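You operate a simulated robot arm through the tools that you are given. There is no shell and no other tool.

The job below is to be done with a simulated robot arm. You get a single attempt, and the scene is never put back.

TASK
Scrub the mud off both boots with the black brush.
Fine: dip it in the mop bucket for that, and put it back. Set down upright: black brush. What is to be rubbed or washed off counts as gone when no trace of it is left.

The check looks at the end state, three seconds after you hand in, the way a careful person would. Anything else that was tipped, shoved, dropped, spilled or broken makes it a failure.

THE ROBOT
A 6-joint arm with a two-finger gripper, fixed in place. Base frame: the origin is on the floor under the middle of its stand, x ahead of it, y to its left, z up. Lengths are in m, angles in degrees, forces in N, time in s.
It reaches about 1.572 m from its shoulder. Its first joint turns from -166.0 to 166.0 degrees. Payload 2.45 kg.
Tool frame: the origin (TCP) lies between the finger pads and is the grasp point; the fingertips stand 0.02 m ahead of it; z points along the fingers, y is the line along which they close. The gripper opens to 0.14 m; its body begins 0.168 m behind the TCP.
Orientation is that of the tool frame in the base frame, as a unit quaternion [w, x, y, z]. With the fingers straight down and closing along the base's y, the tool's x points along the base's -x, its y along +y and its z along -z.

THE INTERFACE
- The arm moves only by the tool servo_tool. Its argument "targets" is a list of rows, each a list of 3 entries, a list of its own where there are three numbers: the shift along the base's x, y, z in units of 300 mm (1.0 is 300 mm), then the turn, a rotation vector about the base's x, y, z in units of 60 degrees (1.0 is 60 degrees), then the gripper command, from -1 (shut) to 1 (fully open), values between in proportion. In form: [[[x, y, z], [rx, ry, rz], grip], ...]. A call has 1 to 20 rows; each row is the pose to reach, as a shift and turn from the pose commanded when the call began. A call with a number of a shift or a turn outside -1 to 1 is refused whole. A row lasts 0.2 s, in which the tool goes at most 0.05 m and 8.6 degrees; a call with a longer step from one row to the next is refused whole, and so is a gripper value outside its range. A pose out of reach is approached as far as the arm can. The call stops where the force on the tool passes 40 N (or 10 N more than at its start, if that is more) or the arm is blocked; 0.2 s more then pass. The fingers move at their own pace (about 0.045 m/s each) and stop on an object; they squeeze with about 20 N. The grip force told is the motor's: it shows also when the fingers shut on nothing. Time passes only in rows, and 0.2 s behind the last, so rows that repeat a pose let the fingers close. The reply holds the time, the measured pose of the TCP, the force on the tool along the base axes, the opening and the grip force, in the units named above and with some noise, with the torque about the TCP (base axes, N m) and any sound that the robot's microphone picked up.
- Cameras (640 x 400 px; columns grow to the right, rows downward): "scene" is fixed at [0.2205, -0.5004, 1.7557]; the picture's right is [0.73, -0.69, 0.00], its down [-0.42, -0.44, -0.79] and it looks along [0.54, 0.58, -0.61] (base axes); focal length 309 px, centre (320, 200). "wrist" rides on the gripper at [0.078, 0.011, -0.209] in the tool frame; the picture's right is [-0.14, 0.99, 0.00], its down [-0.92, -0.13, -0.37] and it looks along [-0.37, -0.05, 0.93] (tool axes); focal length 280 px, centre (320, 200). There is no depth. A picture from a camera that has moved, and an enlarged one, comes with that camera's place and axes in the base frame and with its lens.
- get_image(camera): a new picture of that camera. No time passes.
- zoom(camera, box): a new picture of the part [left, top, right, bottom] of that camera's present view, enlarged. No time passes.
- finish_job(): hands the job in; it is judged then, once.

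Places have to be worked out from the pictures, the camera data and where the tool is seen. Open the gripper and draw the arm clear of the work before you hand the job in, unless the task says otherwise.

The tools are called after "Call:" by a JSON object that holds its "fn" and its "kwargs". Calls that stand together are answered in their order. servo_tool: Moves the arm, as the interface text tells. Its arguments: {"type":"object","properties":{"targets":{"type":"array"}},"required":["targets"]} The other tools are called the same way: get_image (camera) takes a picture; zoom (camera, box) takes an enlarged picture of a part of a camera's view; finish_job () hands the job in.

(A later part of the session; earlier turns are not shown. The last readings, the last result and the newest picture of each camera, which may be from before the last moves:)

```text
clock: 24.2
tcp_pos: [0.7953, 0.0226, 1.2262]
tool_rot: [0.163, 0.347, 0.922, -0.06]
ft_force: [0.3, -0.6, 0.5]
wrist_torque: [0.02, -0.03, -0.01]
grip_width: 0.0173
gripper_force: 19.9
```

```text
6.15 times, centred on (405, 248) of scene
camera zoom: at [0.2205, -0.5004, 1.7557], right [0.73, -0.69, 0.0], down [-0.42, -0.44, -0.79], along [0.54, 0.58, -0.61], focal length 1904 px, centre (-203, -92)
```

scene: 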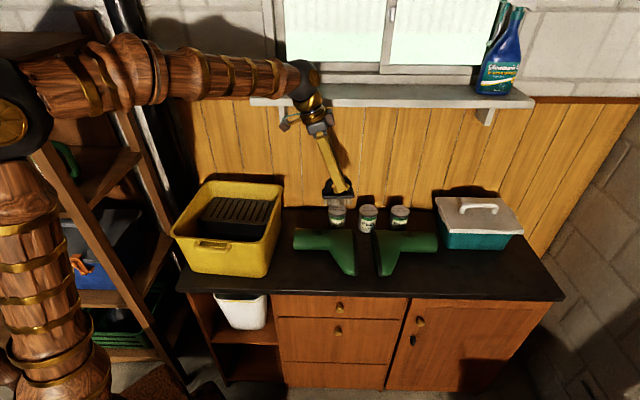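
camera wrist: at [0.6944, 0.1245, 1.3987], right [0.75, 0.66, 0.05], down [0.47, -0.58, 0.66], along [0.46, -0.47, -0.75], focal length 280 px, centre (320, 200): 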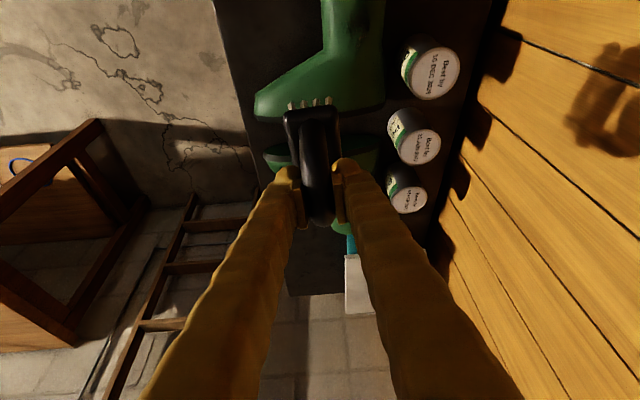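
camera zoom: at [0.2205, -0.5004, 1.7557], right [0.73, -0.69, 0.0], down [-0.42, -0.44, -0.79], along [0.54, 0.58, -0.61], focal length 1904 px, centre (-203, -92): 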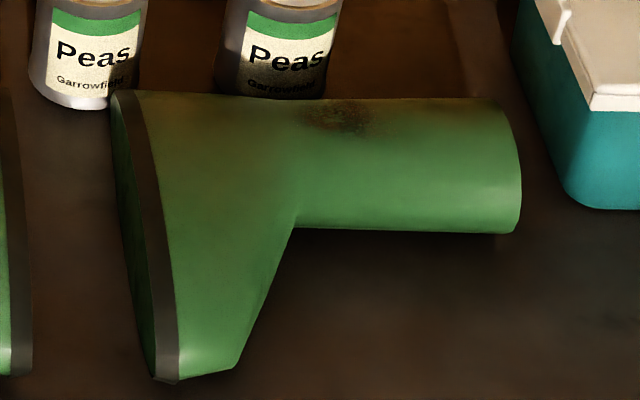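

The left boot's mud patch is about 5 cm × 3 cm, centred on the top line of the shaft near (0.798, 0.116, 0.965). I bring the brush over it and stop a few centimetres above.

Call:
{"fn": "servo_tool", "kwargs": {"targets": [[[0.002, 0.08, -0.06], [0, 0, 0], -1], [[0.003, 0.16, -0.14], [0, 0, 0], -1], [[0.005, 0.24, -0.24], [0, 0, 0], -1], [[0.006, 0.308, -0.36], [0, 0, 0], -1], [[0.006, 0.308, -0.45], [0, 0, 0], -1], [[0.006, 0.308, -0.5], [0, 0, 0], -1], [[0.006, 0.308, -0.5], [0, 0, 0], -1]]}}

Call:
{"fn": "zoom", "kwargs": {"camera": "scene", "box": [275, 190, 375, 280]}}

Call:
{"fn": "get_image", "kwargs": {"camera": "wrist"}}

```text
clock: 25.8
tcp_pos: [0.7967, 0.1149, 1.0756]
tool_rot: [0.162, 0.347, 0.922, -0.061]
ft_force: [0.3, 0.2, -1.3]
wrist_torque: [0.02, 0.0, 0.01]
grip_width: 0.0171
gripper_force: 20.3
```

```text
4.44 times, centred on (325, 235) of scene
camera zoom: at [0.2205, -0.5004, 1.7557], right [0.73, -0.69, 0.0], down [-0.42, -0.44, -0.79], along [0.54, 0.58, -0.61], focal length 1375 px, centre (298, 44)
```

zoom: 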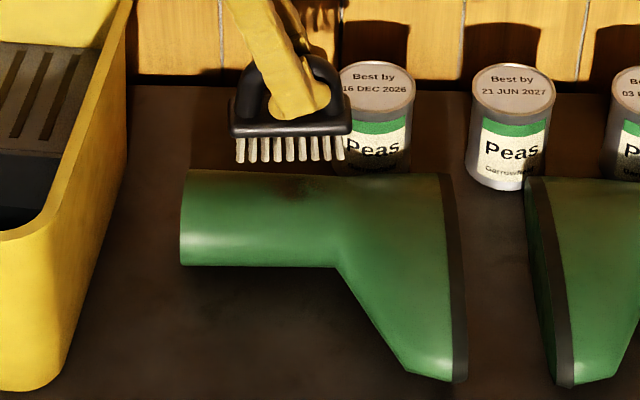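

```text
taken
camera wrist: at [0.6961, 0.2177, 1.2477], right [0.75, 0.66, 0.05], down [0.47, -0.58, 0.66], along [0.46, -0.47, -0.75], focal length 280 px, centre (320, 200)
```

wrist: 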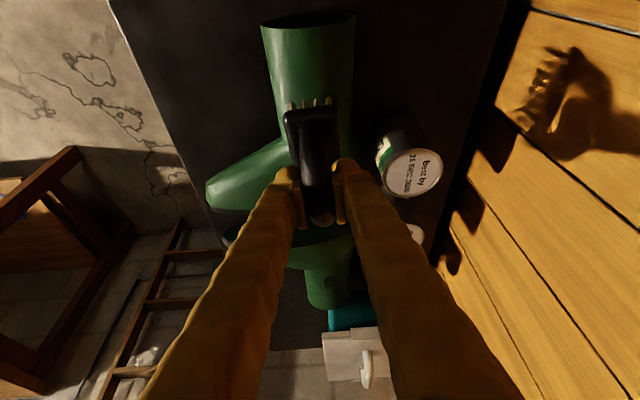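

The brush hovers squarely over the patch with a gap of roughly 3–5 cm. I lower it in small steps and watch the force for first contact.

Call:
{"fn": "servo_tool", "kwargs": {"targets": [[[0, 0, -0.05], [0, 0, 0], -1], [[0, 0, -0.1], [0, 0, 0], -1]]}}

Call:
{"fn": "zoom", "kwargs": {"camera": "scene", "box": [285, 205, 365, 260]}}

```text
clock: 26.4
tcp_pos: [0.7963, 0.1151, 1.0463]
tool_rot: [0.163, 0.347, 0.922, -0.06]
ft_force: [-0.1, 0.6, -1.6]
wrist_torque: [0.03, -0.01, 0.0]
grip_width: 0.0175
gripper_force: 19.5
```

```text
7.27 times, centred on (325, 232) of scene
camera zoom: at [0.2205, -0.5004, 1.7557], right [0.73, -0.69, 0.0], down [-0.42, -0.44, -0.79], along [0.54, 0.58, -0.61], focal length 2250 px, centre (284, -36)
```

zoom: 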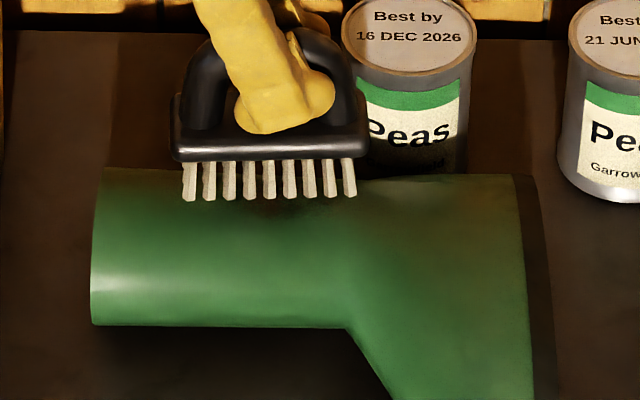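

No contact yet at z=1.046. I step down 3 mm at a time.

Call:
{"fn": "servo_tool", "kwargs": {"targets": [[[0, 0, -0.01], [0, 0, 0], -1], [[0, 0, -0.02], [0, 0, 0], -1]]}}

Call:
{"fn": "servo_tool", "kwargs": {"targets": [[[0, 0, -0.01], [0, 0, 0], -1]]}}

Call:
{"fn": "servo_tool", "kwargs": {"targets": [[[0, 0, -0.01], [0, 0, 0], -1]]}}

```text
clock: 27.0
tcp_pos: [0.7966, 0.1152, 1.0411]
tool_rot: [0.163, 0.348, 0.921, -0.062]
ft_force: [-0.8, 0.4, -1.0]
wrist_torque: [-0.02, -0.01, -0.03]
grip_width: 0.0173
gripper_force: 20.4
```

```text
clock: 27.4
tcp_pos: [0.7961, 0.1151, 1.038]
tool_rot: [0.163, 0.347, 0.922, -0.061]
ft_force: [-0.3, 0.2, -2.0]
wrist_torque: [-0.01, -0.03, 0.0]
grip_width: 0.0173
gripper_force: 20.4
```

```text
clock: 27.8
tcp_pos: [0.7969, 0.1141, 1.0343]
tool_rot: [0.162, 0.347, 0.922, -0.061]
ft_force: [0.4, 0.3, -0.8]
wrist_torque: [-0.01, 0.0, 0.03]
grip_width: 0.0173
gripper_force: 20.4
```

Still free at z=1.034. I keep stepping down in 3 mm steps, with one look to judge the gap.

Call:
{"fn": "servo_tool", "kwargs": {"targets": [[[0, 0, -0.01], [0, 0, 0], -1]]}}

Call:
{"fn": "zoom", "kwargs": {"camera": "scene", "box": [285, 205, 365, 260]}}

Call:
{"fn": "zoom", "kwargs": {"camera": "wrist", "box": [220, 0, 420, 130]}}

```text
clock: 28.2
tcp_pos: [0.7979, 0.1146, 1.0317]
tool_rot: [0.163, 0.347, 0.921, -0.062]
ft_force: [0.9, 0.3, -1.5]
wrist_torque: [0.03, 0.0, 0.01]
grip_width: 0.0176
gripper_force: 19.8
```

```text
7.27 times, centred on (325, 232) of scene
camera zoom: at [0.2205, -0.5004, 1.7557], right [0.73, -0.69, 0.0], down [-0.42, -0.44, -0.79], along [0.54, 0.58, -0.61], focal length 2250 px, centre (284, -36)
```

zoom: 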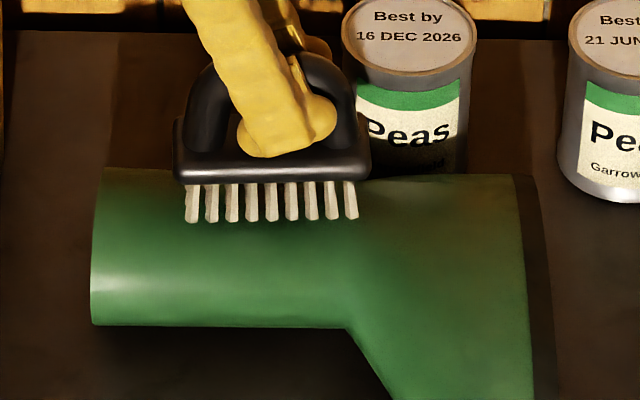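

```text
3.08 times, centred on (320, 65) of wrist
camera zoom: at [0.6957, 0.217, 1.2035], right [0.75, 0.66, 0.05], down [0.47, -0.58, 0.66], along [0.46, -0.47, -0.75], focal length 863 px, centre (320, 615)
```

zoom: 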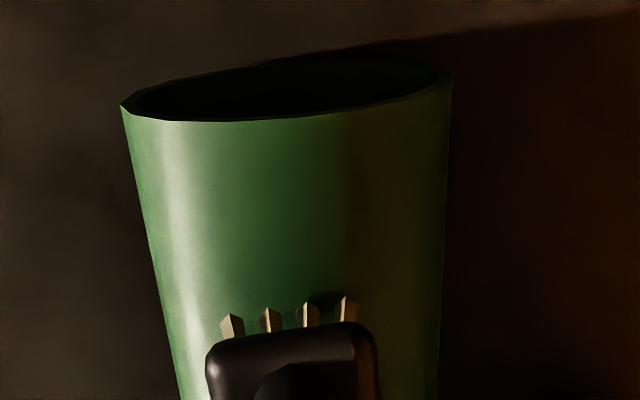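

The bristles are nearly on the shaft, centred across it. I continue down in small steps.

Call:
{"fn": "servo_tool", "kwargs": {"targets": [[[0, 0, -0.01], [0, 0, 0], -1]]}}

Call:
{"fn": "servo_tool", "kwargs": {"targets": [[[0, 0, -0.01], [0, 0, 0], -1]]}}

Call:
{"fn": "servo_tool", "kwargs": {"targets": [[[0, 0, -0.007], [0, 0, 0], -1]]}}

```text
clock: 28.6
tcp_pos: [0.7979, 0.1139, 1.0278]
tool_rot: [0.163, 0.347, 0.922, -0.062]
ft_force: [0.9, -0.4, -1.0]
wrist_torque: [-0.01, -0.02, 0.0]
grip_width: 0.017
gripper_force: 20.3
```

```text
clock: 29.0
tcp_pos: [0.7965, 0.1149, 1.025]
tool_rot: [0.163, 0.346, 0.922, -0.06]
ft_force: [-0.6, -0.5, 2.9]
wrist_torque: [0.15, 0.21, 0.04]
grip_width: 0.0174
gripper_force: 20.3
```

```text
clock: 29.4
tcp_pos: [0.7968, 0.1153, 1.0244]
tool_rot: [0.163, 0.347, 0.922, -0.06]
ft_force: [4.1, -4.9, 13.9]
wrist_torque: [0.21, 0.33, 0.07]
grip_width: 0.0172
gripper_force: 20.3
```

Contact came at TCP z≈1.025 and the last step pressed about 15 N, with a torque showing that only the brush's left end touches – the shaft slopes down slightly to the right. I ease off, pitch the brush about 3° to match, and look.

Call:
{"fn": "servo_tool", "kwargs": {"targets": [[[0, 0, 0.015], [0.011, 0.0125, 0], -1], [[0, 0, 0.015], [0.033, 0.0376, 0], -1]]}}

Call:
{"fn": "zoom", "kwargs": {"camera": "scene", "box": [285, 205, 365, 260]}}

Call:
{"fn": "zoom", "kwargs": {"camera": "wrist", "box": [220, 0, 420, 130]}}

```text
clock: 30.0
tcp_pos: [0.7963, 0.1143, 1.0266]
tool_rot: [0.138, 0.349, 0.926, -0.052]
ft_force: [-0.1, 0.3, -1.4]
wrist_torque: [0.02, -0.02, -0.01]
grip_width: 0.0173
gripper_force: 20.3
```

```text
7.27 times, centred on (325, 232) of scene
camera zoom: at [0.2205, -0.5004, 1.7557], right [0.73, -0.69, 0.0], down [-0.42, -0.44, -0.79], along [0.54, 0.58, -0.61], focal length 2250 px, centre (284, -36)
```

zoom: 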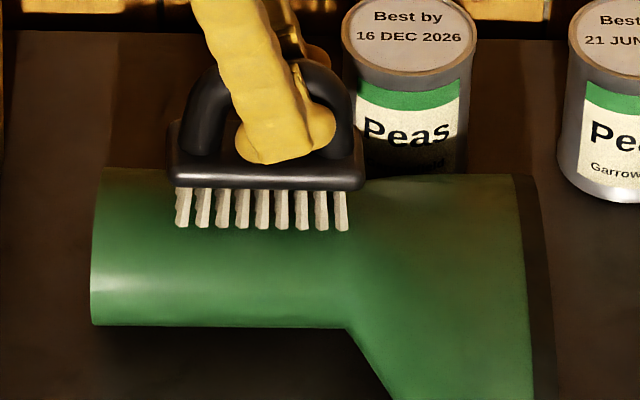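

```text
3.08 times, centred on (320, 65) of wrist
camera zoom: at [0.7026, 0.2113, 1.2062], right [0.75, 0.66, 0.04], down [0.5, -0.61, 0.62], along [0.43, -0.45, -0.78], focal length 863 px, centre (320, 615)
```

zoom: 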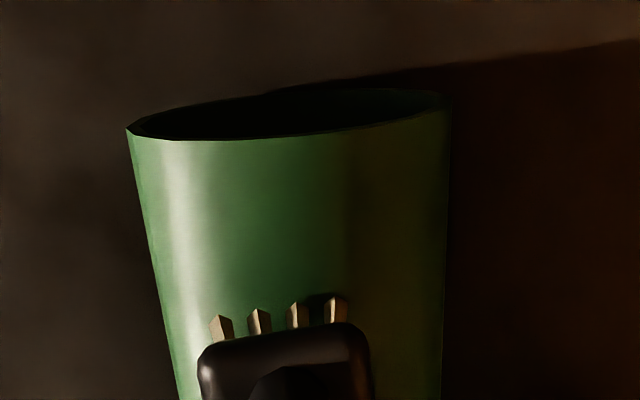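

The boot has not moved and the brush is now parallel to the shaft. I lower it in 1–2 mm steps to get light, even contact.

Call:
{"fn": "servo_tool", "kwargs": {"targets": [[[0.02, -0.018, -0.006], [0, 0, 0], -1]]}}

Call:
{"fn": "servo_tool", "kwargs": {"targets": [[[0, 0, -0.005], [0, 0, 0], -1]]}}

Call:
{"fn": "servo_tool", "kwargs": {"targets": [[[0, 0, -0.004], [0, 0, 0], -1]]}}

```text
clock: 30.4
tcp_pos: [0.8029, 0.1098, 1.0252]
tool_rot: [0.139, 0.348, 0.926, -0.052]
ft_force: [0.0, -0.3, -1.0]
wrist_torque: [-0.01, -0.03, 0.0]
grip_width: 0.0172
gripper_force: 19.8
```

```text
clock: 30.8
tcp_pos: [0.8038, 0.1086, 1.0239]
tool_rot: [0.139, 0.349, 0.925, -0.052]
ft_force: [-0.5, 2.0, 7.5]
wrist_torque: [-0.28, -0.12, 0.01]
grip_width: 0.0173
gripper_force: 20.0
```

```text
clock: 31.2
tcp_pos: [0.8032, 0.1104, 1.0222]
tool_rot: [0.138, 0.348, 0.926, -0.051]
ft_force: [1.3, 7.1, 17.5]
wrist_torque: [-0.33, -0.33, 0.13]
grip_width: 0.017
gripper_force: 19.7
```

The contact is now slightly biased to the right end, so I take back about 1.3° of pitch, then make a few short back-and-forth strokes along the shaft.

Call:
{"fn": "servo_tool", "kwargs": {"targets": [[[0, 0, 0.003], [-0.0143, -0.0163, 0], -1], [[0.025, -0.022, 0.001], [-0.0143, -0.0163, 0], -1], [[0.05, -0.044, 0.0], [-0.0143, -0.0163, 0], -1], [[0.025, -0.022, 0.001], [-0.0143, -0.0163, 0], -1], [[0, 0, 0.002], [-0.0143, -0.0163, 0], -1], [[-0.025, 0.022, 0.003], [-0.0143, -0.0163, 0], -1], [[-0.05, 0.044, 0.004], [-0.0143, -0.0163, 0], -1], [[-0.025, 0.022, 0.003], [-0.0143, -0.0163, 0], -1], [[0, 0, 0.002], [-0.0143, -0.0163, 0], -1]]}}

Call:
{"fn": "zoom", "kwargs": {"camera": "scene", "box": [285, 205, 365, 260]}}

```text
clock: 33.2
tcp_pos: [0.8039, 0.1083, 1.0221]
tool_rot: [0.149, 0.348, 0.924, -0.056]
ft_force: [-3.1, 4.6, 4.6]
wrist_torque: [-0.03, 0.13, -0.08]
grip_width: 0.0172
gripper_force: 19.9
```

```text
7.27 times, centred on (325, 232) of scene
camera zoom: at [0.2205, -0.5004, 1.7557], right [0.73, -0.69, 0.0], down [-0.42, -0.44, -0.79], along [0.54, 0.58, -0.61], focal length 2250 px, centre (284, -36)
```

zoom: 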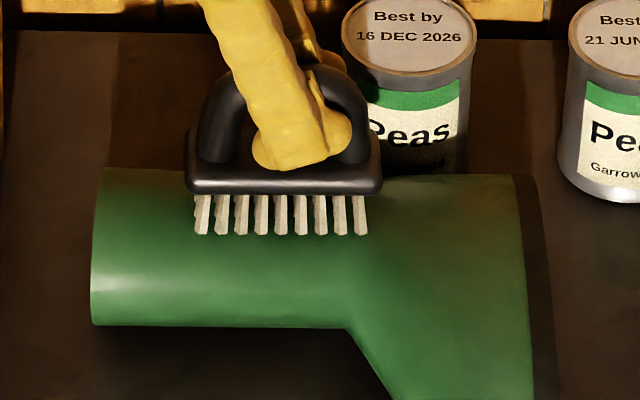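

The boot stayed in place. I lift the brush a few centimetres to see what the strokes did to the patch.

Call:
{"fn": "servo_tool", "kwargs": {"targets": [[[0, 0, 0.06], [0, 0, 0], -1], [[0, 0, 0.15], [0, 0, 0], -1], [[0, 0, 0.25], [0, 0, 0], -1]]}}

Call:
{"fn": "zoom", "kwargs": {"camera": "scene", "box": [285, 205, 365, 260]}}

```text
clock: 34.0
tcp_pos: [0.8036, 0.1094, 1.0987]
tool_rot: [0.149, 0.348, 0.924, -0.056]
ft_force: [-0.1, 0.7, -1.5]
wrist_torque: [-0.02, 0.0, 0.02]
grip_width: 0.0171
gripper_force: 20.2
```

```text
7.27 times, centred on (325, 232) of scene
camera zoom: at [0.2205, -0.5004, 1.7557], right [0.73, -0.69, 0.0], down [-0.42, -0.44, -0.79], along [0.54, 0.58, -0.61], focal length 2250 px, centre (284, -36)
```

zoom: 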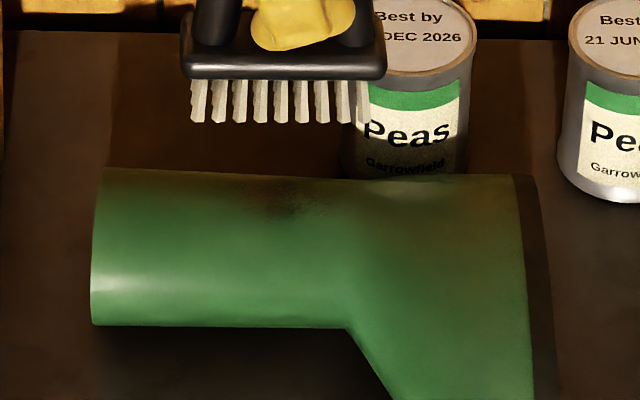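

The patch seems lighter but still present. I shift right and up to get the wrist camera directly over it.

Call:
{"fn": "servo_tool", "kwargs": {"targets": [[[0.1, -0.085, 0.05], [0, 0, 0], -1], [[0.2, -0.175, 0.1], [0, 0, 0], -1], [[0.3, -0.26, 0.15], [0, 0, 0], -1], [[0.38, -0.335, 0.17], [0, 0, 0], -1]]}}

Call:
{"fn": "zoom", "kwargs": {"camera": "wrist", "box": [240, 0, 440, 125]}}

```text
clock: 35.0
tcp_pos: [0.9158, 0.0074, 1.15]
tool_rot: [0.149, 0.348, 0.924, -0.057]
ft_force: [0.6, -0.7, -1.3]
wrist_torque: [0.0, 0.01, -0.01]
grip_width: 0.0171
gripper_force: 20.4
```

```text
3.20 times, centred on (340, 62) of wrist
camera zoom: at [0.8192, 0.107, 1.3259], right [0.75, 0.66, 0.04], down [0.49, -0.6, 0.64], along [0.45, -0.46, -0.77], focal length 897 px, centre (256, 640)
```

zoom: 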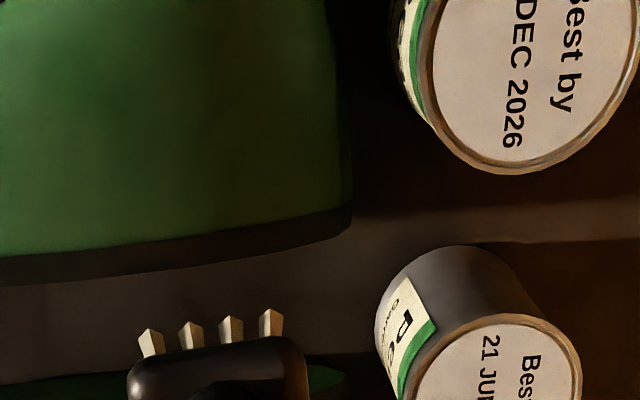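

Slightly too far right. I go back to the earlier viewing pose where the patch was well visible.

Call:
{"fn": "servo_tool", "kwargs": {"targets": [[[-0.1, 0.012, 0.08], [0, 0, 0], -1], [[-0.2, 0.025, 0.16], [0, 0, 0], -1], [[-0.3, 0.037, 0.22], [0, 0, 0], -1], [[-0.4, 0.05, 0.254], [0, 0, 0], -1]]}}

Call:
{"fn": "zoom", "kwargs": {"camera": "wrist", "box": [260, 0, 420, 100]}}

```text
clock: 36.0
tcp_pos: [0.7969, 0.0248, 1.225]
tool_rot: [0.148, 0.348, 0.924, -0.056]
ft_force: [-0.6, 0.1, -2.1]
wrist_torque: [-0.03, -0.02, -0.02]
grip_width: 0.017
gripper_force: 20.3
```

```text
4.00 times, centred on (340, 50) of wrist
camera zoom: at [0.6992, 0.1228, 1.4008], right [0.75, 0.66, 0.04], down [0.49, -0.6, 0.64], along [0.45, -0.46, -0.77], focal length 1122 px, centre (240, 800)
```

zoom: 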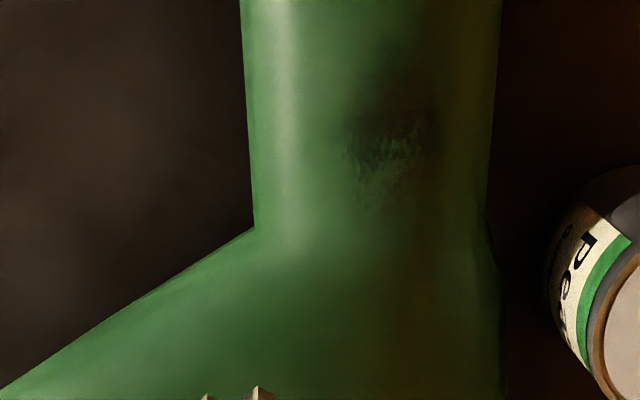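

The patch is fading but clearly still there: centred near n≈0.637, r̂≈0.505 and about 4–5 cm long. I go back over it, centred a bit further toward the wall and the right, for more strokes.

Call:
{"fn": "servo_tool", "kwargs": {"targets": [[[0.015, 0.09, -0.09], [0, 0, 0], -1], [[0.03, 0.18, -0.2], [0, 0, 0], -1], [[0.045, 0.26, -0.32], [0, 0, 0], -1], [[0.05, 0.2817, -0.46], [0, 0, 0], -1], [[0.05, 0.2817, -0.58], [0, 0, 0], -1], [[0.05, 0.2817, -0.63], [0, 0, 0], -1]]}}

Call:
{"fn": "servo_tool", "kwargs": {"targets": [[[0, 0, -0.015], [0, 0, 0], -1], [[0, 0, -0.025], [0, 0, 0], -1]]}}

Call:
{"fn": "servo_tool", "kwargs": {"targets": [[[0, 0, -0.007], [0, 0, 0], -1]]}}

```text
clock: 37.4
tcp_pos: [0.8118, 0.1074, 1.0333]
tool_rot: [0.149, 0.348, 0.924, -0.055]
ft_force: [-0.3, 0.5, -1.2]
wrist_torque: [-0.01, -0.01, -0.01]
grip_width: 0.0171
gripper_force: 19.6
```

```text
clock: 38.0
tcp_pos: [0.812, 0.1091, 1.0289]
tool_rot: [0.149, 0.348, 0.924, -0.056]
ft_force: [1.1, 0.0, -1.3]
wrist_torque: [0.02, -0.05, -0.03]
grip_width: 0.0172
gripper_force: 19.8
```

```text
clock: 38.4
tcp_pos: [0.8113, 0.1084, 1.0265]
tool_rot: [0.149, 0.348, 0.924, -0.056]
ft_force: [0.4, -0.4, -0.8]
wrist_torque: [-0.01, -0.02, 0.0]
grip_width: 0.0173
gripper_force: 20.4
```

Still just above contact. I lower by another 2 mm and then another small step.

Call:
{"fn": "servo_tool", "kwargs": {"targets": [[[0, 0, -0.007], [0, 0, 0], -1]]}}

Call:
{"fn": "servo_tool", "kwargs": {"targets": [[[0, 0, -0.005], [0, 0, 0], -1]]}}

```text
clock: 38.8
tcp_pos: [0.8114, 0.1087, 1.0246]
tool_rot: [0.149, 0.347, 0.924, -0.055]
ft_force: [0.3, 0.3, -0.9]
wrist_torque: [0.02, 0.0, 0.02]
grip_width: 0.0171
gripper_force: 20.6
```

```text
clock: 39.2
tcp_pos: [0.8124, 0.1085, 1.023]
tool_rot: [0.149, 0.348, 0.924, -0.056]
ft_force: [-0.3, 0.0, -0.8]
wrist_torque: [0.02, -0.02, 0.0]
grip_width: 0.0169
gripper_force: 20.1
```

Call:
{"fn": "servo_tool", "kwargs": {"targets": [[[0, 0, -0.005], [0, 0, 0], -1]]}}

Call:
{"fn": "servo_tool", "kwargs": {"targets": [[[0, 0, -0.004], [0, 0, 0], -1]]}}

```text
clock: 39.6
tcp_pos: [0.8125, 0.1099, 1.0223]
tool_rot: [0.149, 0.348, 0.924, -0.056]
ft_force: [-1.1, 1.0, 3.2]
wrist_torque: [-0.06, 0.09, -0.04]
grip_width: 0.017
gripper_force: 20.0
```

```text
clock: 40.0
tcp_pos: [0.8119, 0.1083, 1.0216]
tool_rot: [0.148, 0.348, 0.924, -0.055]
ft_force: [-0.3, 5.6, 13.8]
wrist_torque: [-0.04, 0.0, -0.03]
grip_width: 0.0174
gripper_force: 19.8
```

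Balanced contact at about 15 N with nearly no torque. I ease off a hair and make several strokes along the shaft following its slope.

Call:
{"fn": "servo_tool", "kwargs": {"targets": [[[0, 0, 0.001], [0, 0, 0], -1], [[0.04, -0.035, 0.0], [0, 0, 0], -1], [[0.08, -0.07, -0.002], [0, 0, 0], -1], [[0.04, -0.035, 0.0], [0, 0, 0], -1], [[0, 0, 0.001], [0, 0, 0], -1], [[-0.04, 0.035, 0.003], [0, 0, 0], -1], [[-0.08, 0.07, 0.005], [0, 0, 0], -1], [[-0.04, 0.035, 0.003], [0, 0, 0], -1], [[0, 0, 0.001], [0, 0, 0], -1], [[0.04, -0.035, 0.0], [0, 0, 0], -1], [[0.08, -0.07, -0.002], [0, 0, 0], -1], [[0.04, -0.035, 0.0], [0, 0, 0], -1], [[0, 0, 0.001], [0, 0, 0], -1], [[-0.04, 0.035, 0.003], [0, 0, 0], -1], [[-0.08, 0.07, 0.005], [0, 0, 0], -1], [[-0.04, 0.035, 0.003], [0, 0, 0], -1], [[0, 0, 0.001], [0, 0, 0], -1]]}}

Call:
{"fn": "zoom", "kwargs": {"camera": "scene", "box": [285, 205, 365, 260]}}

```text
clock: 43.6
tcp_pos: [0.8121, 0.1079, 1.0214]
tool_rot: [0.148, 0.348, 0.924, -0.056]
ft_force: [-0.9, 0.1, -1.2]
wrist_torque: [0.01, -0.04, -0.01]
grip_width: 0.0172
gripper_force: 20.4
```

```text
7.27 times, centred on (325, 232) of scene
camera zoom: at [0.2205, -0.5004, 1.7557], right [0.73, -0.69, 0.0], down [-0.42, -0.44, -0.79], along [0.54, 0.58, -0.61], focal length 2250 px, centre (284, -36)
```

zoom: 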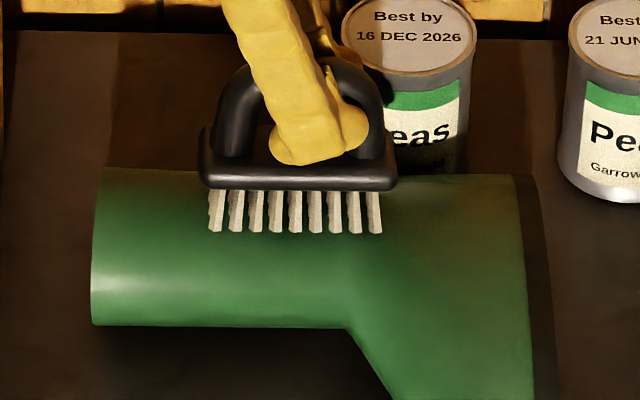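

The contact went light by the end of the strokes. I lift off and check the patch from the viewing pose.

Call:
{"fn": "servo_tool", "kwargs": {"targets": [[[0, 0, 0.1], [0, 0, 0], -1], [[-0.01, -0.06, 0.24], [0, 0, 0], -1], [[-0.03, -0.14, 0.38], [0, 0, 0], -1], [[-0.04, -0.22, 0.52], [0, 0, 0], -1], [[-0.05, -0.27, 0.66], [0, 0, 0], -1], [[-0.05, -0.2817, 0.68], [0, 0, 0], -1]]}}

Call:
{"fn": "zoom", "kwargs": {"camera": "wrist", "box": [260, 0, 420, 100]}}

Call:
{"fn": "zoom", "kwargs": {"camera": "scene", "box": [285, 205, 365, 260]}}

```text
clock: 45.0
tcp_pos: [0.7977, 0.0249, 1.226]
tool_rot: [0.148, 0.348, 0.924, -0.056]
ft_force: [0.4, -0.5, -1.0]
wrist_torque: [-0.01, 0.0, -0.01]
grip_width: 0.0174
gripper_force: 19.6
```

```text
4.00 times, centred on (340, 50) of wrist
camera zoom: at [0.7002, 0.1246, 1.402], right [0.75, 0.66, 0.04], down [0.49, -0.6, 0.64], along [0.45, -0.46, -0.77], focal length 1122 px, centre (240, 800)
```

zoom: 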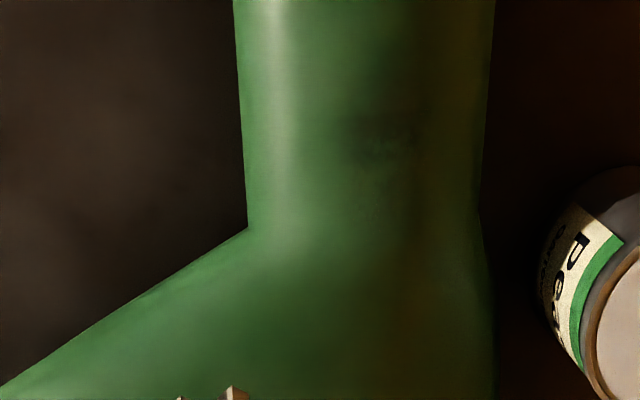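

```text
7.27 times, centred on (325, 232) of scene
camera zoom: at [0.2205, -0.5004, 1.7557], right [0.73, -0.69, 0.0], down [-0.42, -0.44, -0.79], along [0.54, 0.58, -0.61], focal length 2250 px, centre (284, -36)
```

zoom: 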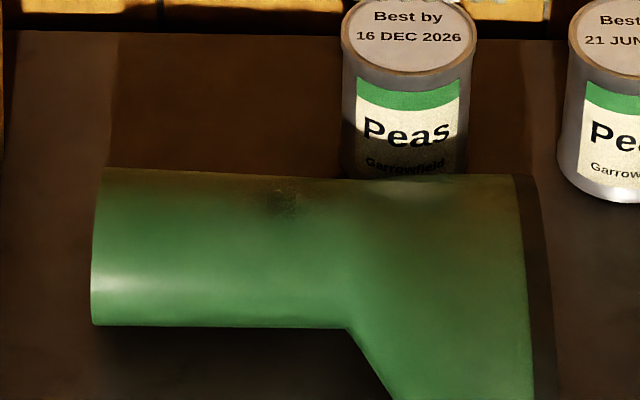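

The patch has faded a lot but a faint trace remains. I go back for another round, aiming for steady light pressure.

Call:
{"fn": "servo_tool", "kwargs": {"targets": [[[0.015, 0.09, -0.1], [0, 0, 0], -1], [[0.03, 0.18, -0.22], [0, 0, 0], -1], [[0.045, 0.26, -0.35], [0, 0, 0], -1], [[0.05, 0.2817, -0.49], [0, 0, 0], -1], [[0.05, 0.2817, -0.61], [0, 0, 0], -1], [[0.05, 0.2817, -0.655], [0, 0, 0], -1], [[0.05, 0.2817, -0.672], [0, 0, 0], -1]]}}

Call:
{"fn": "servo_tool", "kwargs": {"targets": [[[0, 0, -0.006], [0, 0, 0], -1], [[0, 0, -0.01], [0, 0, 0], -1]]}}

Call:
{"fn": "servo_tool", "kwargs": {"targets": [[[0, 0, -0.004], [0, 0, 0], -1]]}}

```text
clock: 46.6
tcp_pos: [0.8113, 0.1084, 1.0216]
tool_rot: [0.149, 0.348, 0.924, -0.056]
ft_force: [0.7, 0.5, -1.1]
wrist_torque: [0.0, -0.02, 0.03]
grip_width: 0.017
gripper_force: 20.6
```

```text
clock: 47.2
tcp_pos: [0.8119, 0.1088, 1.0209]
tool_rot: [0.149, 0.348, 0.924, -0.056]
ft_force: [-0.2, 0.8, 2.7]
wrist_torque: [0.06, 0.05, 0.01]
grip_width: 0.017
gripper_force: 20.0
```

```text
clock: 47.6
tcp_pos: [0.8127, 0.1086, 1.0203]
tool_rot: [0.15, 0.348, 0.924, -0.056]
ft_force: [-3.2, 4.7, 17.3]
wrist_torque: [-0.13, -0.09, -0.02]
grip_width: 0.0172
gripper_force: 19.7
```

Contact again (about 18 N after the last step). I ease off slightly and run a longer series of strokes, with small sideways offsets as well.

Call:
{"fn": "servo_tool", "kwargs": {"targets": [[[0, 0, 0.0015], [0, 0, 0], -1], [[0.05, -0.044, 0.0], [0, 0, 0], -1], [[0.1, -0.088, -0.002], [0, 0, 0], -1], [[0.05, -0.044, 0.0], [0, 0, 0], -1], [[0, 0, 0.001], [0, 0, 0], -1], [[-0.05, 0.044, 0.003], [0, 0, 0], -1], [[-0.1, 0.088, 0.004], [0, 0, 0], -1], [[-0.05, 0.044, 0.002], [0, 0, 0], -1], [[0.015, 0.016, 0.0], [0, 0, 0], -1], [[0.065, -0.028, -0.002], [0, 0, 0], -1], [[0.115, -0.072, -0.003], [0, 0, 0], -1], [[0.065, -0.028, -0.001], [0, 0, 0], -1], [[0.015, 0.016, 0.0], [0, 0, 0], -1], [[-0.035, 0.06, 0.002], [0, 0, 0], -1], [[-0.085, 0.104, 0.003], [0, 0, 0], -1], [[-0.035, 0.06, 0.001], [0, 0, 0], -1], [[-0.015, -0.016, -0.001], [0, 0, 0], -1], [[0.035, -0.06, -0.002], [0, 0, 0], -1], [[0.085, -0.104, -0.003], [0, 0, 0], -1], [[0, 0, 0], [0, 0, 0], -1]]}}

Call:
{"fn": "zoom", "kwargs": {"camera": "scene", "box": [285, 205, 365, 260]}}

```text
clock: 51.8
tcp_pos: [0.8111, 0.1071, 1.0177]
tool_rot: [0.149, 0.348, 0.924, -0.056]
ft_force: [-0.3, -0.7, -1.6]
wrist_torque: [0.01, -0.05, 0.03]
grip_width: 0.0172
gripper_force: 20.4
```

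```text
7.27 times, centred on (325, 232) of scene
camera zoom: at [0.2205, -0.5004, 1.7557], right [0.73, -0.69, 0.0], down [-0.42, -0.44, -0.79], along [0.54, 0.58, -0.61], focal length 2250 px, centre (284, -36)
```

zoom: 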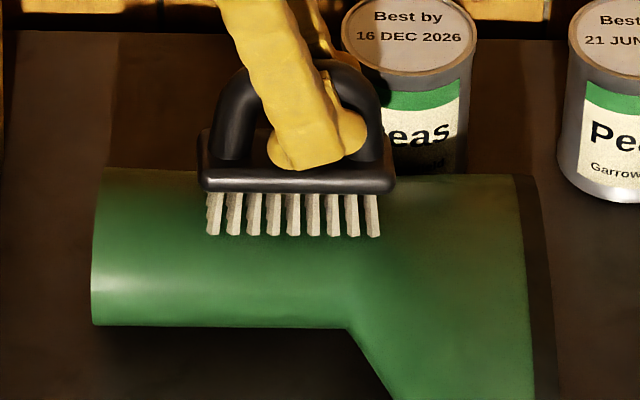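

The brush has been pushed up a few millimetres in the grip, so I should press less. I lift off and check the patch.

Call:
{"fn": "servo_tool", "kwargs": {"targets": [[[0, 0, 0.1], [0, 0, 0], -1], [[-0.01, -0.06, 0.24], [0, 0, 0], -1], [[-0.03, -0.14, 0.38], [0, 0, 0], -1], [[-0.04, -0.22, 0.52], [0, 0, 0], -1], [[-0.05, -0.27, 0.66], [0, 0, 0], -1], [[-0.05, -0.2817, 0.68], [0, 0, 0], -1]]}}

Call:
{"fn": "zoom", "kwargs": {"camera": "wrist", "box": [260, 0, 420, 100]}}

Call:
{"fn": "zoom", "kwargs": {"camera": "scene", "box": [285, 205, 365, 260]}}

Call:
{"fn": "get_image", "kwargs": {"camera": "wrist"}}

```text
clock: 53.2
tcp_pos: [0.7976, 0.0212, 1.2252]
tool_rot: [0.149, 0.348, 0.924, -0.056]
ft_force: [0.2, 1.1, -2.0]
wrist_torque: [-0.01, -0.04, 0.02]
grip_width: 0.0171
gripper_force: 20.1
```

```text
4.00 times, centred on (340, 50) of wrist
camera zoom: at [0.7003, 0.1208, 1.3998], right [0.75, 0.66, 0.04], down [0.49, -0.6, 0.64], along [0.45, -0.46, -0.77], focal length 1122 px, centre (240, 800)
```

zoom: 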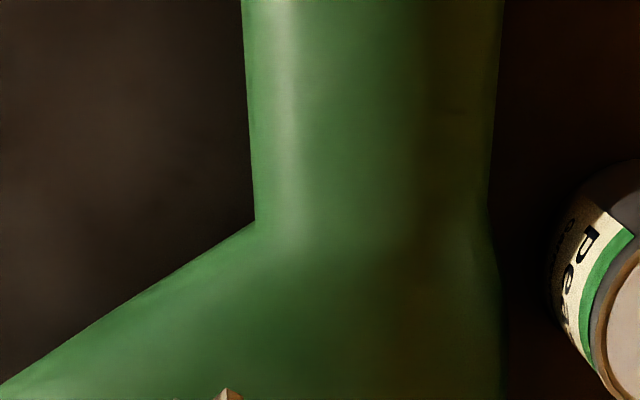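

```text
7.27 times, centred on (325, 232) of scene
camera zoom: at [0.2205, -0.5004, 1.7557], right [0.73, -0.69, 0.0], down [-0.42, -0.44, -0.79], along [0.54, 0.58, -0.61], focal length 2250 px, centre (284, -36)
```

zoom: 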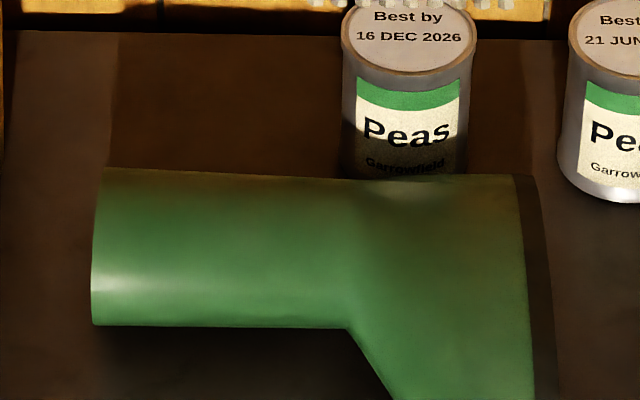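

```text
taken
camera wrist: at [0.7003, 0.1208, 1.3998], right [0.75, 0.66, 0.04], down [0.49, -0.6, 0.64], along [0.45, -0.46, -0.77], focal length 280 px, centre (320, 200)
```

wrist: 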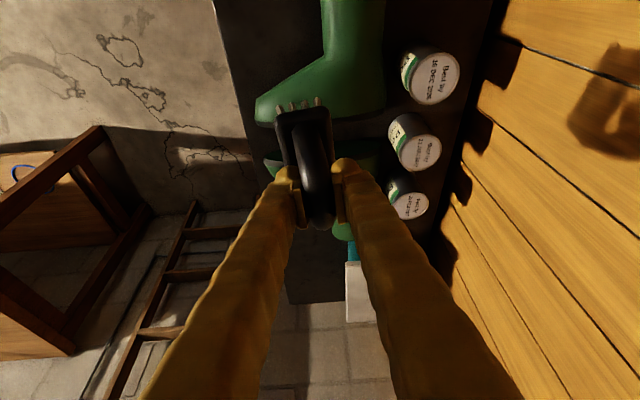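

The left boot's patch looks gone. I enlarge the area more to make sure no trace is left, and check how the brush sits in the grip.

Call:
{"fn": "zoom", "kwargs": {"camera": "wrist", "box": [320, 0, 390, 60]}}

Call:
{"fn": "zoom", "kwargs": {"camera": "scene", "box": [300, 222, 345, 250]}}

Call:
{"fn": "zoom", "kwargs": {"camera": "wrist", "box": [250, 80, 390, 240]}}

Call:
{"fn": "zoom", "kwargs": {"camera": "scene", "box": [290, 130, 390, 220]}}

```text
6.67 times, centred on (355, 30) of wrist
camera zoom: at [0.7003, 0.1208, 1.3998], right [0.75, 0.66, 0.04], down [0.49, -0.6, 0.64], along [0.45, -0.46, -0.77], focal length 1869 px, centre (87, 1333)
```

zoom: 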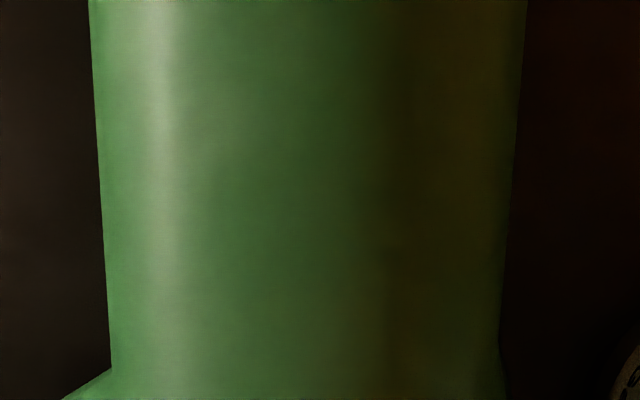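

```text
14.22 times, centred on (322, 236) of scene
camera zoom: at [0.2205, -0.5004, 1.7557], right [0.73, -0.69, 0.0], down [-0.42, -0.44, -0.79], along [0.54, 0.58, -0.61], focal length 4399 px, centre (284, -312)
```

zoom: 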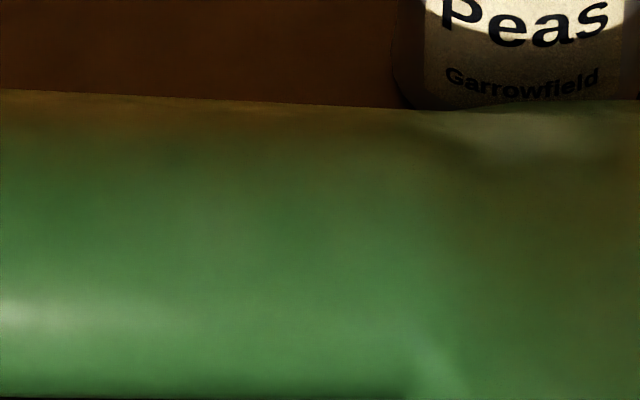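

```text
2.50 times, centred on (320, 160) of wrist
camera zoom: at [0.7003, 0.1208, 1.3998], right [0.75, 0.66, 0.04], down [0.49, -0.6, 0.64], along [0.45, -0.46, -0.77], focal length 701 px, centre (320, 300)
```

zoom: 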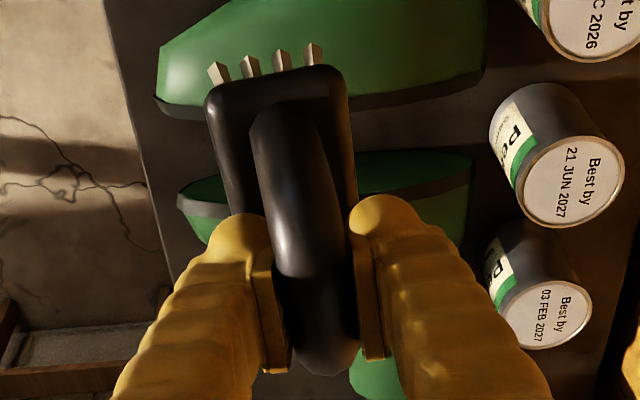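

```text
4.44 times, centred on (340, 175) of scene
camera zoom: at [0.2205, -0.5004, 1.7557], right [0.73, -0.69, 0.0], down [-0.42, -0.44, -0.79], along [0.54, 0.58, -0.61], focal length 1375 px, centre (231, 311)
```

zoom: 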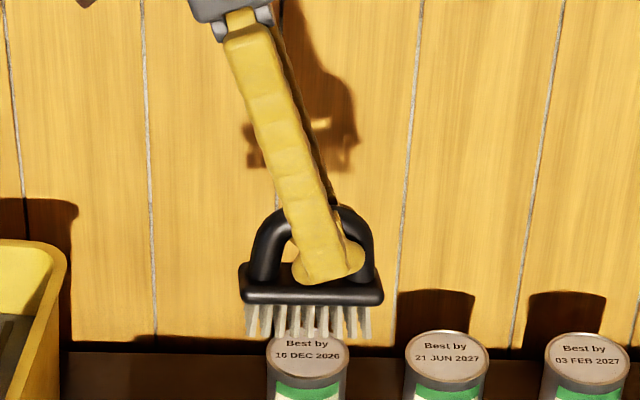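

The left boot looks clean with no trace left. I now move to view the right boot's patch from above, pitching the brush the other way since that shaft widens to the right.

Call:
{"fn": "servo_tool", "kwargs": {"targets": [[[0.095, -0.095, 0], [-0.005, -0.0055, 0], -1], [[0.19, -0.19, 0], [-0.01, -0.011, 0], -1], [[0.285, -0.285, 0], [-0.0145, -0.0165, 0], -1], [[0.38, -0.38, 0], [-0.019, -0.022, 0], -1], [[0.475, -0.475, 0], [-0.024, -0.0275, 0], -1], [[0.57, -0.57, 0], [-0.029, -0.033, 0], -1], [[0.665, -0.665, 0], [-0.034, -0.0385, 0], -1], [[0.76, -0.755, 0], [-0.0385, -0.0438, 0], -1]]}}

Call:
{"fn": "get_image", "kwargs": {"camera": "wrist"}}

Call:
{"fn": "zoom", "kwargs": {"camera": "wrist", "box": [260, 0, 420, 100]}}

Call:
{"fn": "get_image", "kwargs": {"camera": "scene"}}

```text
clock: 55.0
tcp_pos: [1.0254, -0.2047, 1.2233]
tool_rot: [0.177, 0.346, 0.919, -0.066]
ft_force: [0.5, 0.3, -1.2]
wrist_torque: [0.01, -0.02, 0.0]
grip_width: 0.0173
gripper_force: 20.2
```

```text
taken
camera wrist: at [0.9212, -0.0982, 1.3903], right [0.75, 0.66, 0.05], down [0.46, -0.57, 0.68], along [0.48, -0.49, -0.73], focal length 280 px, centre (320, 200)
```

wrist: 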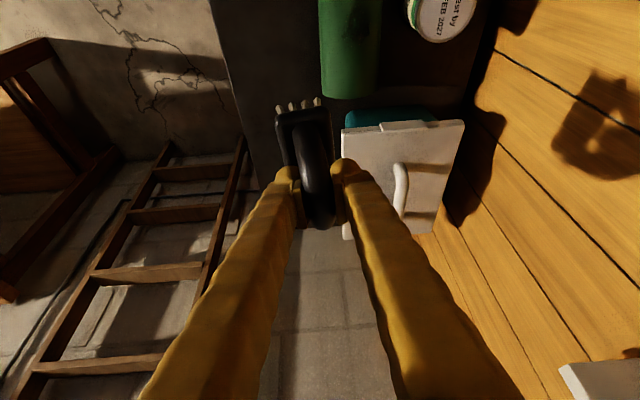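

```text
4.00 times, centred on (340, 50) of wrist
camera zoom: at [0.9212, -0.0982, 1.3903], right [0.75, 0.66, 0.05], down [0.46, -0.57, 0.68], along [0.48, -0.49, -0.73], focal length 1122 px, centre (240, 800)
```

zoom: 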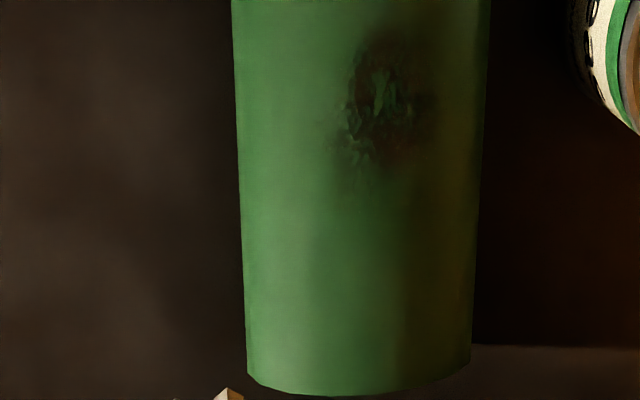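

```text
taken
```

scene: 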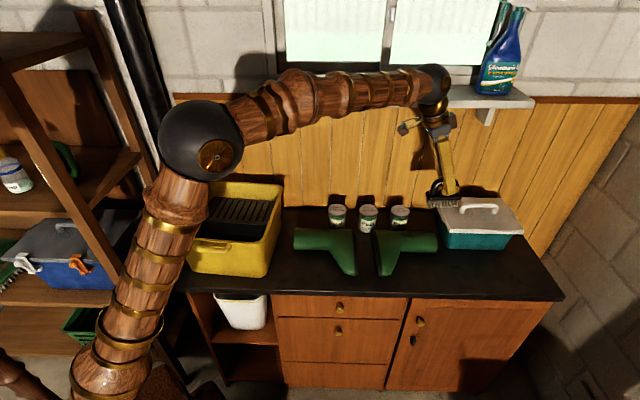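

The right boot's patch is centred near (1.038, -0.118), about 5 cm long, and the boot is undisturbed. I bring the brush over it and hover.

Call:
{"fn": "servo_tool", "kwargs": {"targets": [[[0.025, 0.08, -0.09], [0, 0, 0], -1], [[0.05, 0.16, -0.2], [0, 0, 0], -1], [[0.075, 0.24, -0.32], [0, 0, 0], -1], [[0.084, 0.272, -0.45], [0, 0, 0], -1], [[0.084, 0.272, -0.56], [0, 0, 0], -1], [[0.084, 0.272, -0.6], [0, 0, 0], -1]]}}

Call:
{"fn": "zoom", "kwargs": {"camera": "scene", "box": [370, 195, 450, 255]}}

Call:
{"fn": "zoom", "kwargs": {"camera": "wrist", "box": [220, 0, 420, 130]}}

```text
clock: 56.4
tcp_pos: [1.0495, -0.1212, 1.0426]
tool_rot: [0.176, 0.346, 0.919, -0.067]
ft_force: [0.3, 0.3, -1.3]
wrist_torque: [0.0, 0.01, 0.04]
grip_width: 0.0171
gripper_force: 19.5
```

```text
6.67 times, centred on (410, 225) of scene
camera zoom: at [0.2205, -0.5004, 1.7557], right [0.73, -0.69, 0.0], down [-0.42, -0.44, -0.79], along [0.54, 0.58, -0.61], focal length 2062 px, centre (-280, 33)
```

zoom: 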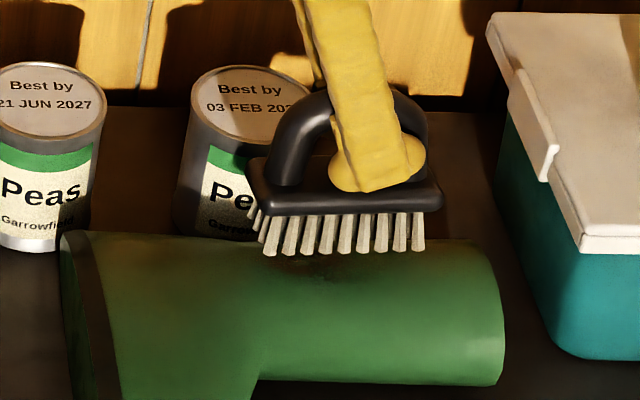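

```text
3.08 times, centred on (320, 65) of wrist
camera zoom: at [0.9448, -0.0149, 1.2101], right [0.75, 0.66, 0.05], down [0.46, -0.57, 0.68], along [0.48, -0.49, -0.73], focal length 863 px, centre (320, 615)
```

zoom: 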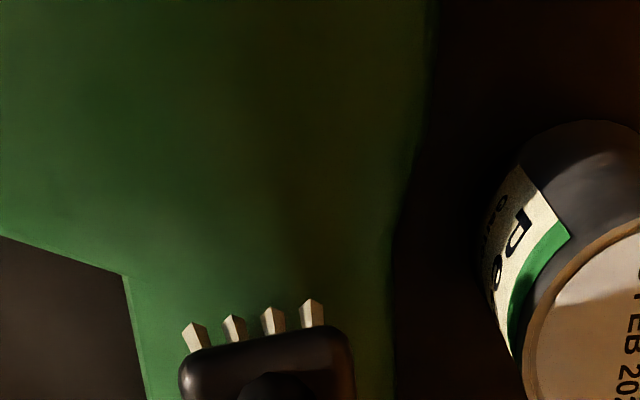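

The brush hovers just above the patch, about 1 cm too far right. I shift left by that amount while lowering, then step down gently.

Call:
{"fn": "servo_tool", "kwargs": {"targets": [[[-0.013, 0.011, -0.025], [0, 0, 0], -1], [[-0.027, 0.023, -0.05], [0, 0, 0], -1], [[-0.027, 0.023, -0.06], [0, 0, 0], -1]]}}

Call:
{"fn": "servo_tool", "kwargs": {"targets": [[[0, 0, -0.008], [0, 0, 0], -1]]}}

Call:
{"fn": "servo_tool", "kwargs": {"targets": [[[0, 0, -0.006], [0, 0, 0], -1]]}}

```text
clock: 57.2
tcp_pos: [1.0427, -0.1141, 1.0258]
tool_rot: [0.177, 0.346, 0.919, -0.067]
ft_force: [0.5, -0.1, -0.7]
wrist_torque: [-0.02, 0.0, -0.03]
grip_width: 0.0171
gripper_force: 19.9
```

```text
clock: 57.6
tcp_pos: [1.0422, -0.1133, 1.0228]
tool_rot: [0.177, 0.346, 0.919, -0.066]
ft_force: [0.1, -0.3, -1.8]
wrist_torque: [-0.01, -0.02, -0.02]
grip_width: 0.017
gripper_force: 19.8
```

```text
clock: 58.0
tcp_pos: [1.0424, -0.1139, 1.022]
tool_rot: [0.177, 0.346, 0.919, -0.066]
ft_force: [0.4, 0.4, -0.5]
wrist_torque: [0.01, 0.02, 0.01]
grip_width: 0.0173
gripper_force: 20.4
```

Still free at 1.022. I continue with 1–1.5 mm steps.

Call:
{"fn": "servo_tool", "kwargs": {"targets": [[[0, 0, -0.005], [0, 0, 0], -1]]}}

Call:
{"fn": "servo_tool", "kwargs": {"targets": [[[0, 0, -0.004], [0, 0, 0], -1]]}}

Call:
{"fn": "servo_tool", "kwargs": {"targets": [[[0, 0, -0.004], [0, 0, 0], -1]]}}

```text
clock: 58.4
tcp_pos: [1.042, -0.1142, 1.0193]
tool_rot: [0.177, 0.345, 0.919, -0.066]
ft_force: [0.6, 0.9, -2.0]
wrist_torque: [0.03, -0.03, 0.01]
grip_width: 0.0171
gripper_force: 19.9
```

```text
clock: 58.8
tcp_pos: [1.0427, -0.1142, 1.0193]
tool_rot: [0.178, 0.347, 0.919, -0.067]
ft_force: [-0.9, -0.8, 1.8]
wrist_torque: [-0.14, -0.06, -0.03]
grip_width: 0.0171
gripper_force: 20.6
```

```text
clock: 59.2
tcp_pos: [1.0431, -0.1145, 1.0185]
tool_rot: [0.178, 0.347, 0.919, -0.067]
ft_force: [-0.8, 1.6, 10.7]
wrist_torque: [-0.37, -0.28, 0.03]
grip_width: 0.0169
gripper_force: 20.6
```

Contact at about 12 N is on the right end of the brush. I ease up and pitch about 1.5° more so that the bristles lie evenly.

Call:
{"fn": "servo_tool", "kwargs": {"targets": [[[0, 0, 0.003], [-0.0165, -0.0188, 0], -1]]}}

Call:
{"fn": "servo_tool", "kwargs": {"targets": [[[0, 0, -0.003], [0, 0, 0], -1]]}}

```text
clock: 59.6
tcp_pos: [1.0425, -0.1151, 1.0195]
tool_rot: [0.188, 0.345, 0.917, -0.071]
ft_force: [-0.7, 3.0, 1.7]
wrist_torque: [0.31, 0.1, -0.06]
grip_width: 0.017
gripper_force: 20.1
```

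```text
clock: 60.0
tcp_pos: [1.0426, -0.1142, 1.018]
tool_rot: [0.189, 0.345, 0.917, -0.071]
ft_force: [0.6, -0.5, 4.1]
wrist_torque: [0.1, 0.16, 0.05]
grip_width: 0.0171
gripper_force: 20.0
```

Light, fairly even contact (about 5 N). I run strokes along the shaft following its slope.

Call:
{"fn": "servo_tool", "kwargs": {"targets": [[[0, 0, -0.001], [0.0044, 0.005, 0], -1], [[0.03, -0.026, 0.001], [0.0044, 0.005, 0], -1], [[0.06, -0.053, 0.002], [0.0044, 0.005, 0], -1], [[0.03, -0.026, 0.0], [0.0044, 0.005, 0], -1], [[0, 0, -0.001], [0.0044, 0.005, 0], -1], [[-0.03, 0.026, -0.003], [0.0044, 0.005, 0], -1], [[-0.06, 0.053, -0.004], [0.0044, 0.005, 0], -1], [[-0.03, 0.026, -0.003], [0.0044, 0.005, 0], -1], [[0, 0, -0.001], [0.0044, 0.005, 0], -1], [[0.03, -0.026, 0.0], [0.0044, 0.005, 0], -1], [[0.06, -0.053, 0.001], [0.0044, 0.005, 0], -1], [[0.03, -0.026, 0.0], [0.0044, 0.005, 0], -1], [[0, 0, -0.001], [0.0044, 0.005, 0], -1], [[-0.03, 0.026, -0.003], [0.0044, 0.005, 0], -1], [[-0.06, 0.053, -0.004], [0.0044, 0.005, 0], -1], [[-0.03, 0.026, -0.003], [0.0044, 0.005, 0], -1], [[0, 0, -0.001], [0.0044, 0.005, 0], -1]]}}

Call:
{"fn": "zoom", "kwargs": {"camera": "scene", "box": [370, 195, 450, 255]}}

```text
clock: 63.6
tcp_pos: [1.0406, -0.1149, 1.0164]
tool_rot: [0.186, 0.345, 0.917, -0.07]
ft_force: [-0.4, -0.1, 0.4]
wrist_torque: [0.01, -0.03, 0.02]
grip_width: 0.0169
gripper_force: 20.2
```

```text
6.67 times, centred on (410, 225) of scene
camera zoom: at [0.2205, -0.5004, 1.7557], right [0.73, -0.69, 0.0], down [-0.42, -0.44, -0.79], along [0.54, 0.58, -0.61], focal length 2062 px, centre (-280, 33)
```

zoom: 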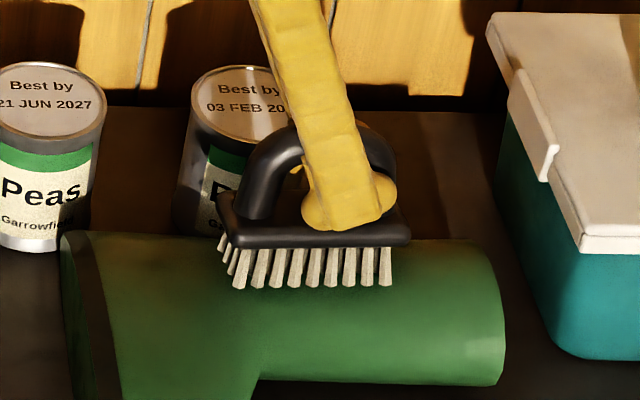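

The boot is unmoved and contact is now light. I continue with another series slightly lower, adding small sideways offsets.

Call:
{"fn": "servo_tool", "kwargs": {"targets": [[[0, 0, -0.002], [0, 0, 0], -1], [[0.03, -0.026, -0.001], [0, 0, 0], -1], [[0.06, -0.053, 0.0], [0, 0, 0], -1], [[0.03, -0.026, -0.001], [0, 0, 0], -1], [[0, 0, -0.003], [0, 0, 0], -1], [[-0.03, 0.026, -0.005], [0, 0, 0], -1], [[-0.06, 0.053, -0.006], [0, 0, 0], -1], [[-0.03, 0.026, -0.005], [0, 0, 0], -1], [[0.01, 0.011, -0.004], [0, 0, 0], -1], [[0.04, -0.015, -0.003], [0, 0, 0], -1], [[0.07, -0.042, -0.002], [0, 0, 0], -1], [[0.04, -0.015, -0.003], [0, 0, 0], -1], [[0.01, 0.011, -0.004], [0, 0, 0], -1], [[-0.02, 0.037, -0.006], [0, 0, 0], -1], [[-0.05, 0.064, -0.007], [0, 0, 0], -1], [[-0.02, 0.037, -0.006], [0, 0, 0], -1], [[0, 0, -0.005], [0, 0, 0], -1]]}}

Call:
{"fn": "servo_tool", "kwargs": {"targets": [[[0, 0, 0.1], [0, 0, 0], -1], [[-0.02, -0.07, 0.23], [0, 0, 0], -1], [[-0.03, -0.14, 0.36], [0, 0, 0], -1], [[-0.05, -0.21, 0.49], [0, 0, 0], -1], [[-0.06, -0.27, 0.62], [0, 0, 0], -1], [[-0.06, -0.29, 0.68], [0, 0, 0], -1]]}}

Call:
{"fn": "zoom", "kwargs": {"camera": "wrist", "box": [260, 0, 420, 100]}}

Call:
{"fn": "zoom", "kwargs": {"camera": "scene", "box": [370, 205, 450, 260]}}

```text
clock: 67.2
tcp_pos: [1.0412, -0.1137, 1.0149]
tool_rot: [0.186, 0.345, 0.917, -0.069]
ft_force: [-1.9, 2.1, 1.8]
wrist_torque: [0.02, 0.01, -0.03]
grip_width: 0.017
gripper_force: 20.3
```

```text
clock: 68.6
tcp_pos: [1.0236, -0.2, 1.2196]
tool_rot: [0.186, 0.346, 0.917, -0.071]
ft_force: [0.7, -0.1, -0.9]
wrist_torque: [0.04, 0.03, 0.01]
grip_width: 0.0168
gripper_force: 19.5
```

```text
4.00 times, centred on (340, 50) of wrist
camera zoom: at [0.9166, -0.0926, 1.3833], right [0.75, 0.66, 0.05], down [0.45, -0.56, 0.7], along [0.49, -0.5, -0.71], focal length 1122 px, centre (240, 800)
```

zoom: 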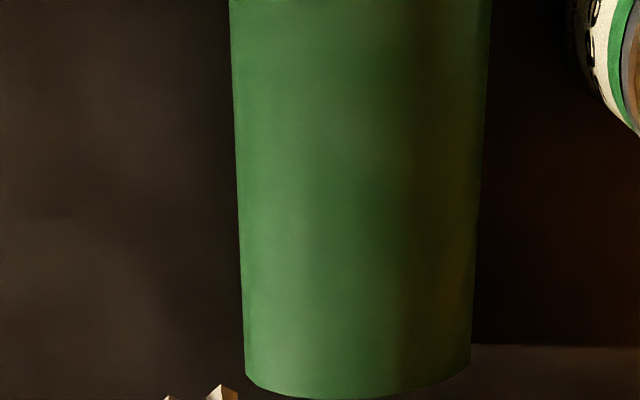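

```text
7.27 times, centred on (410, 232) of scene
camera zoom: at [0.2205, -0.5004, 1.7557], right [0.73, -0.69, 0.0], down [-0.42, -0.44, -0.79], along [0.54, 0.58, -0.61], focal length 2250 px, centre (-334, -36)
```

zoom: 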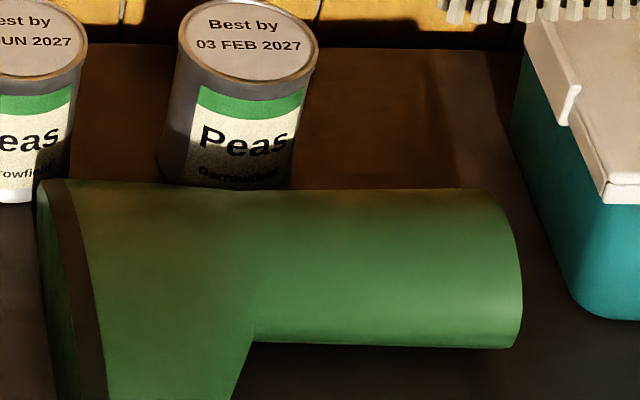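

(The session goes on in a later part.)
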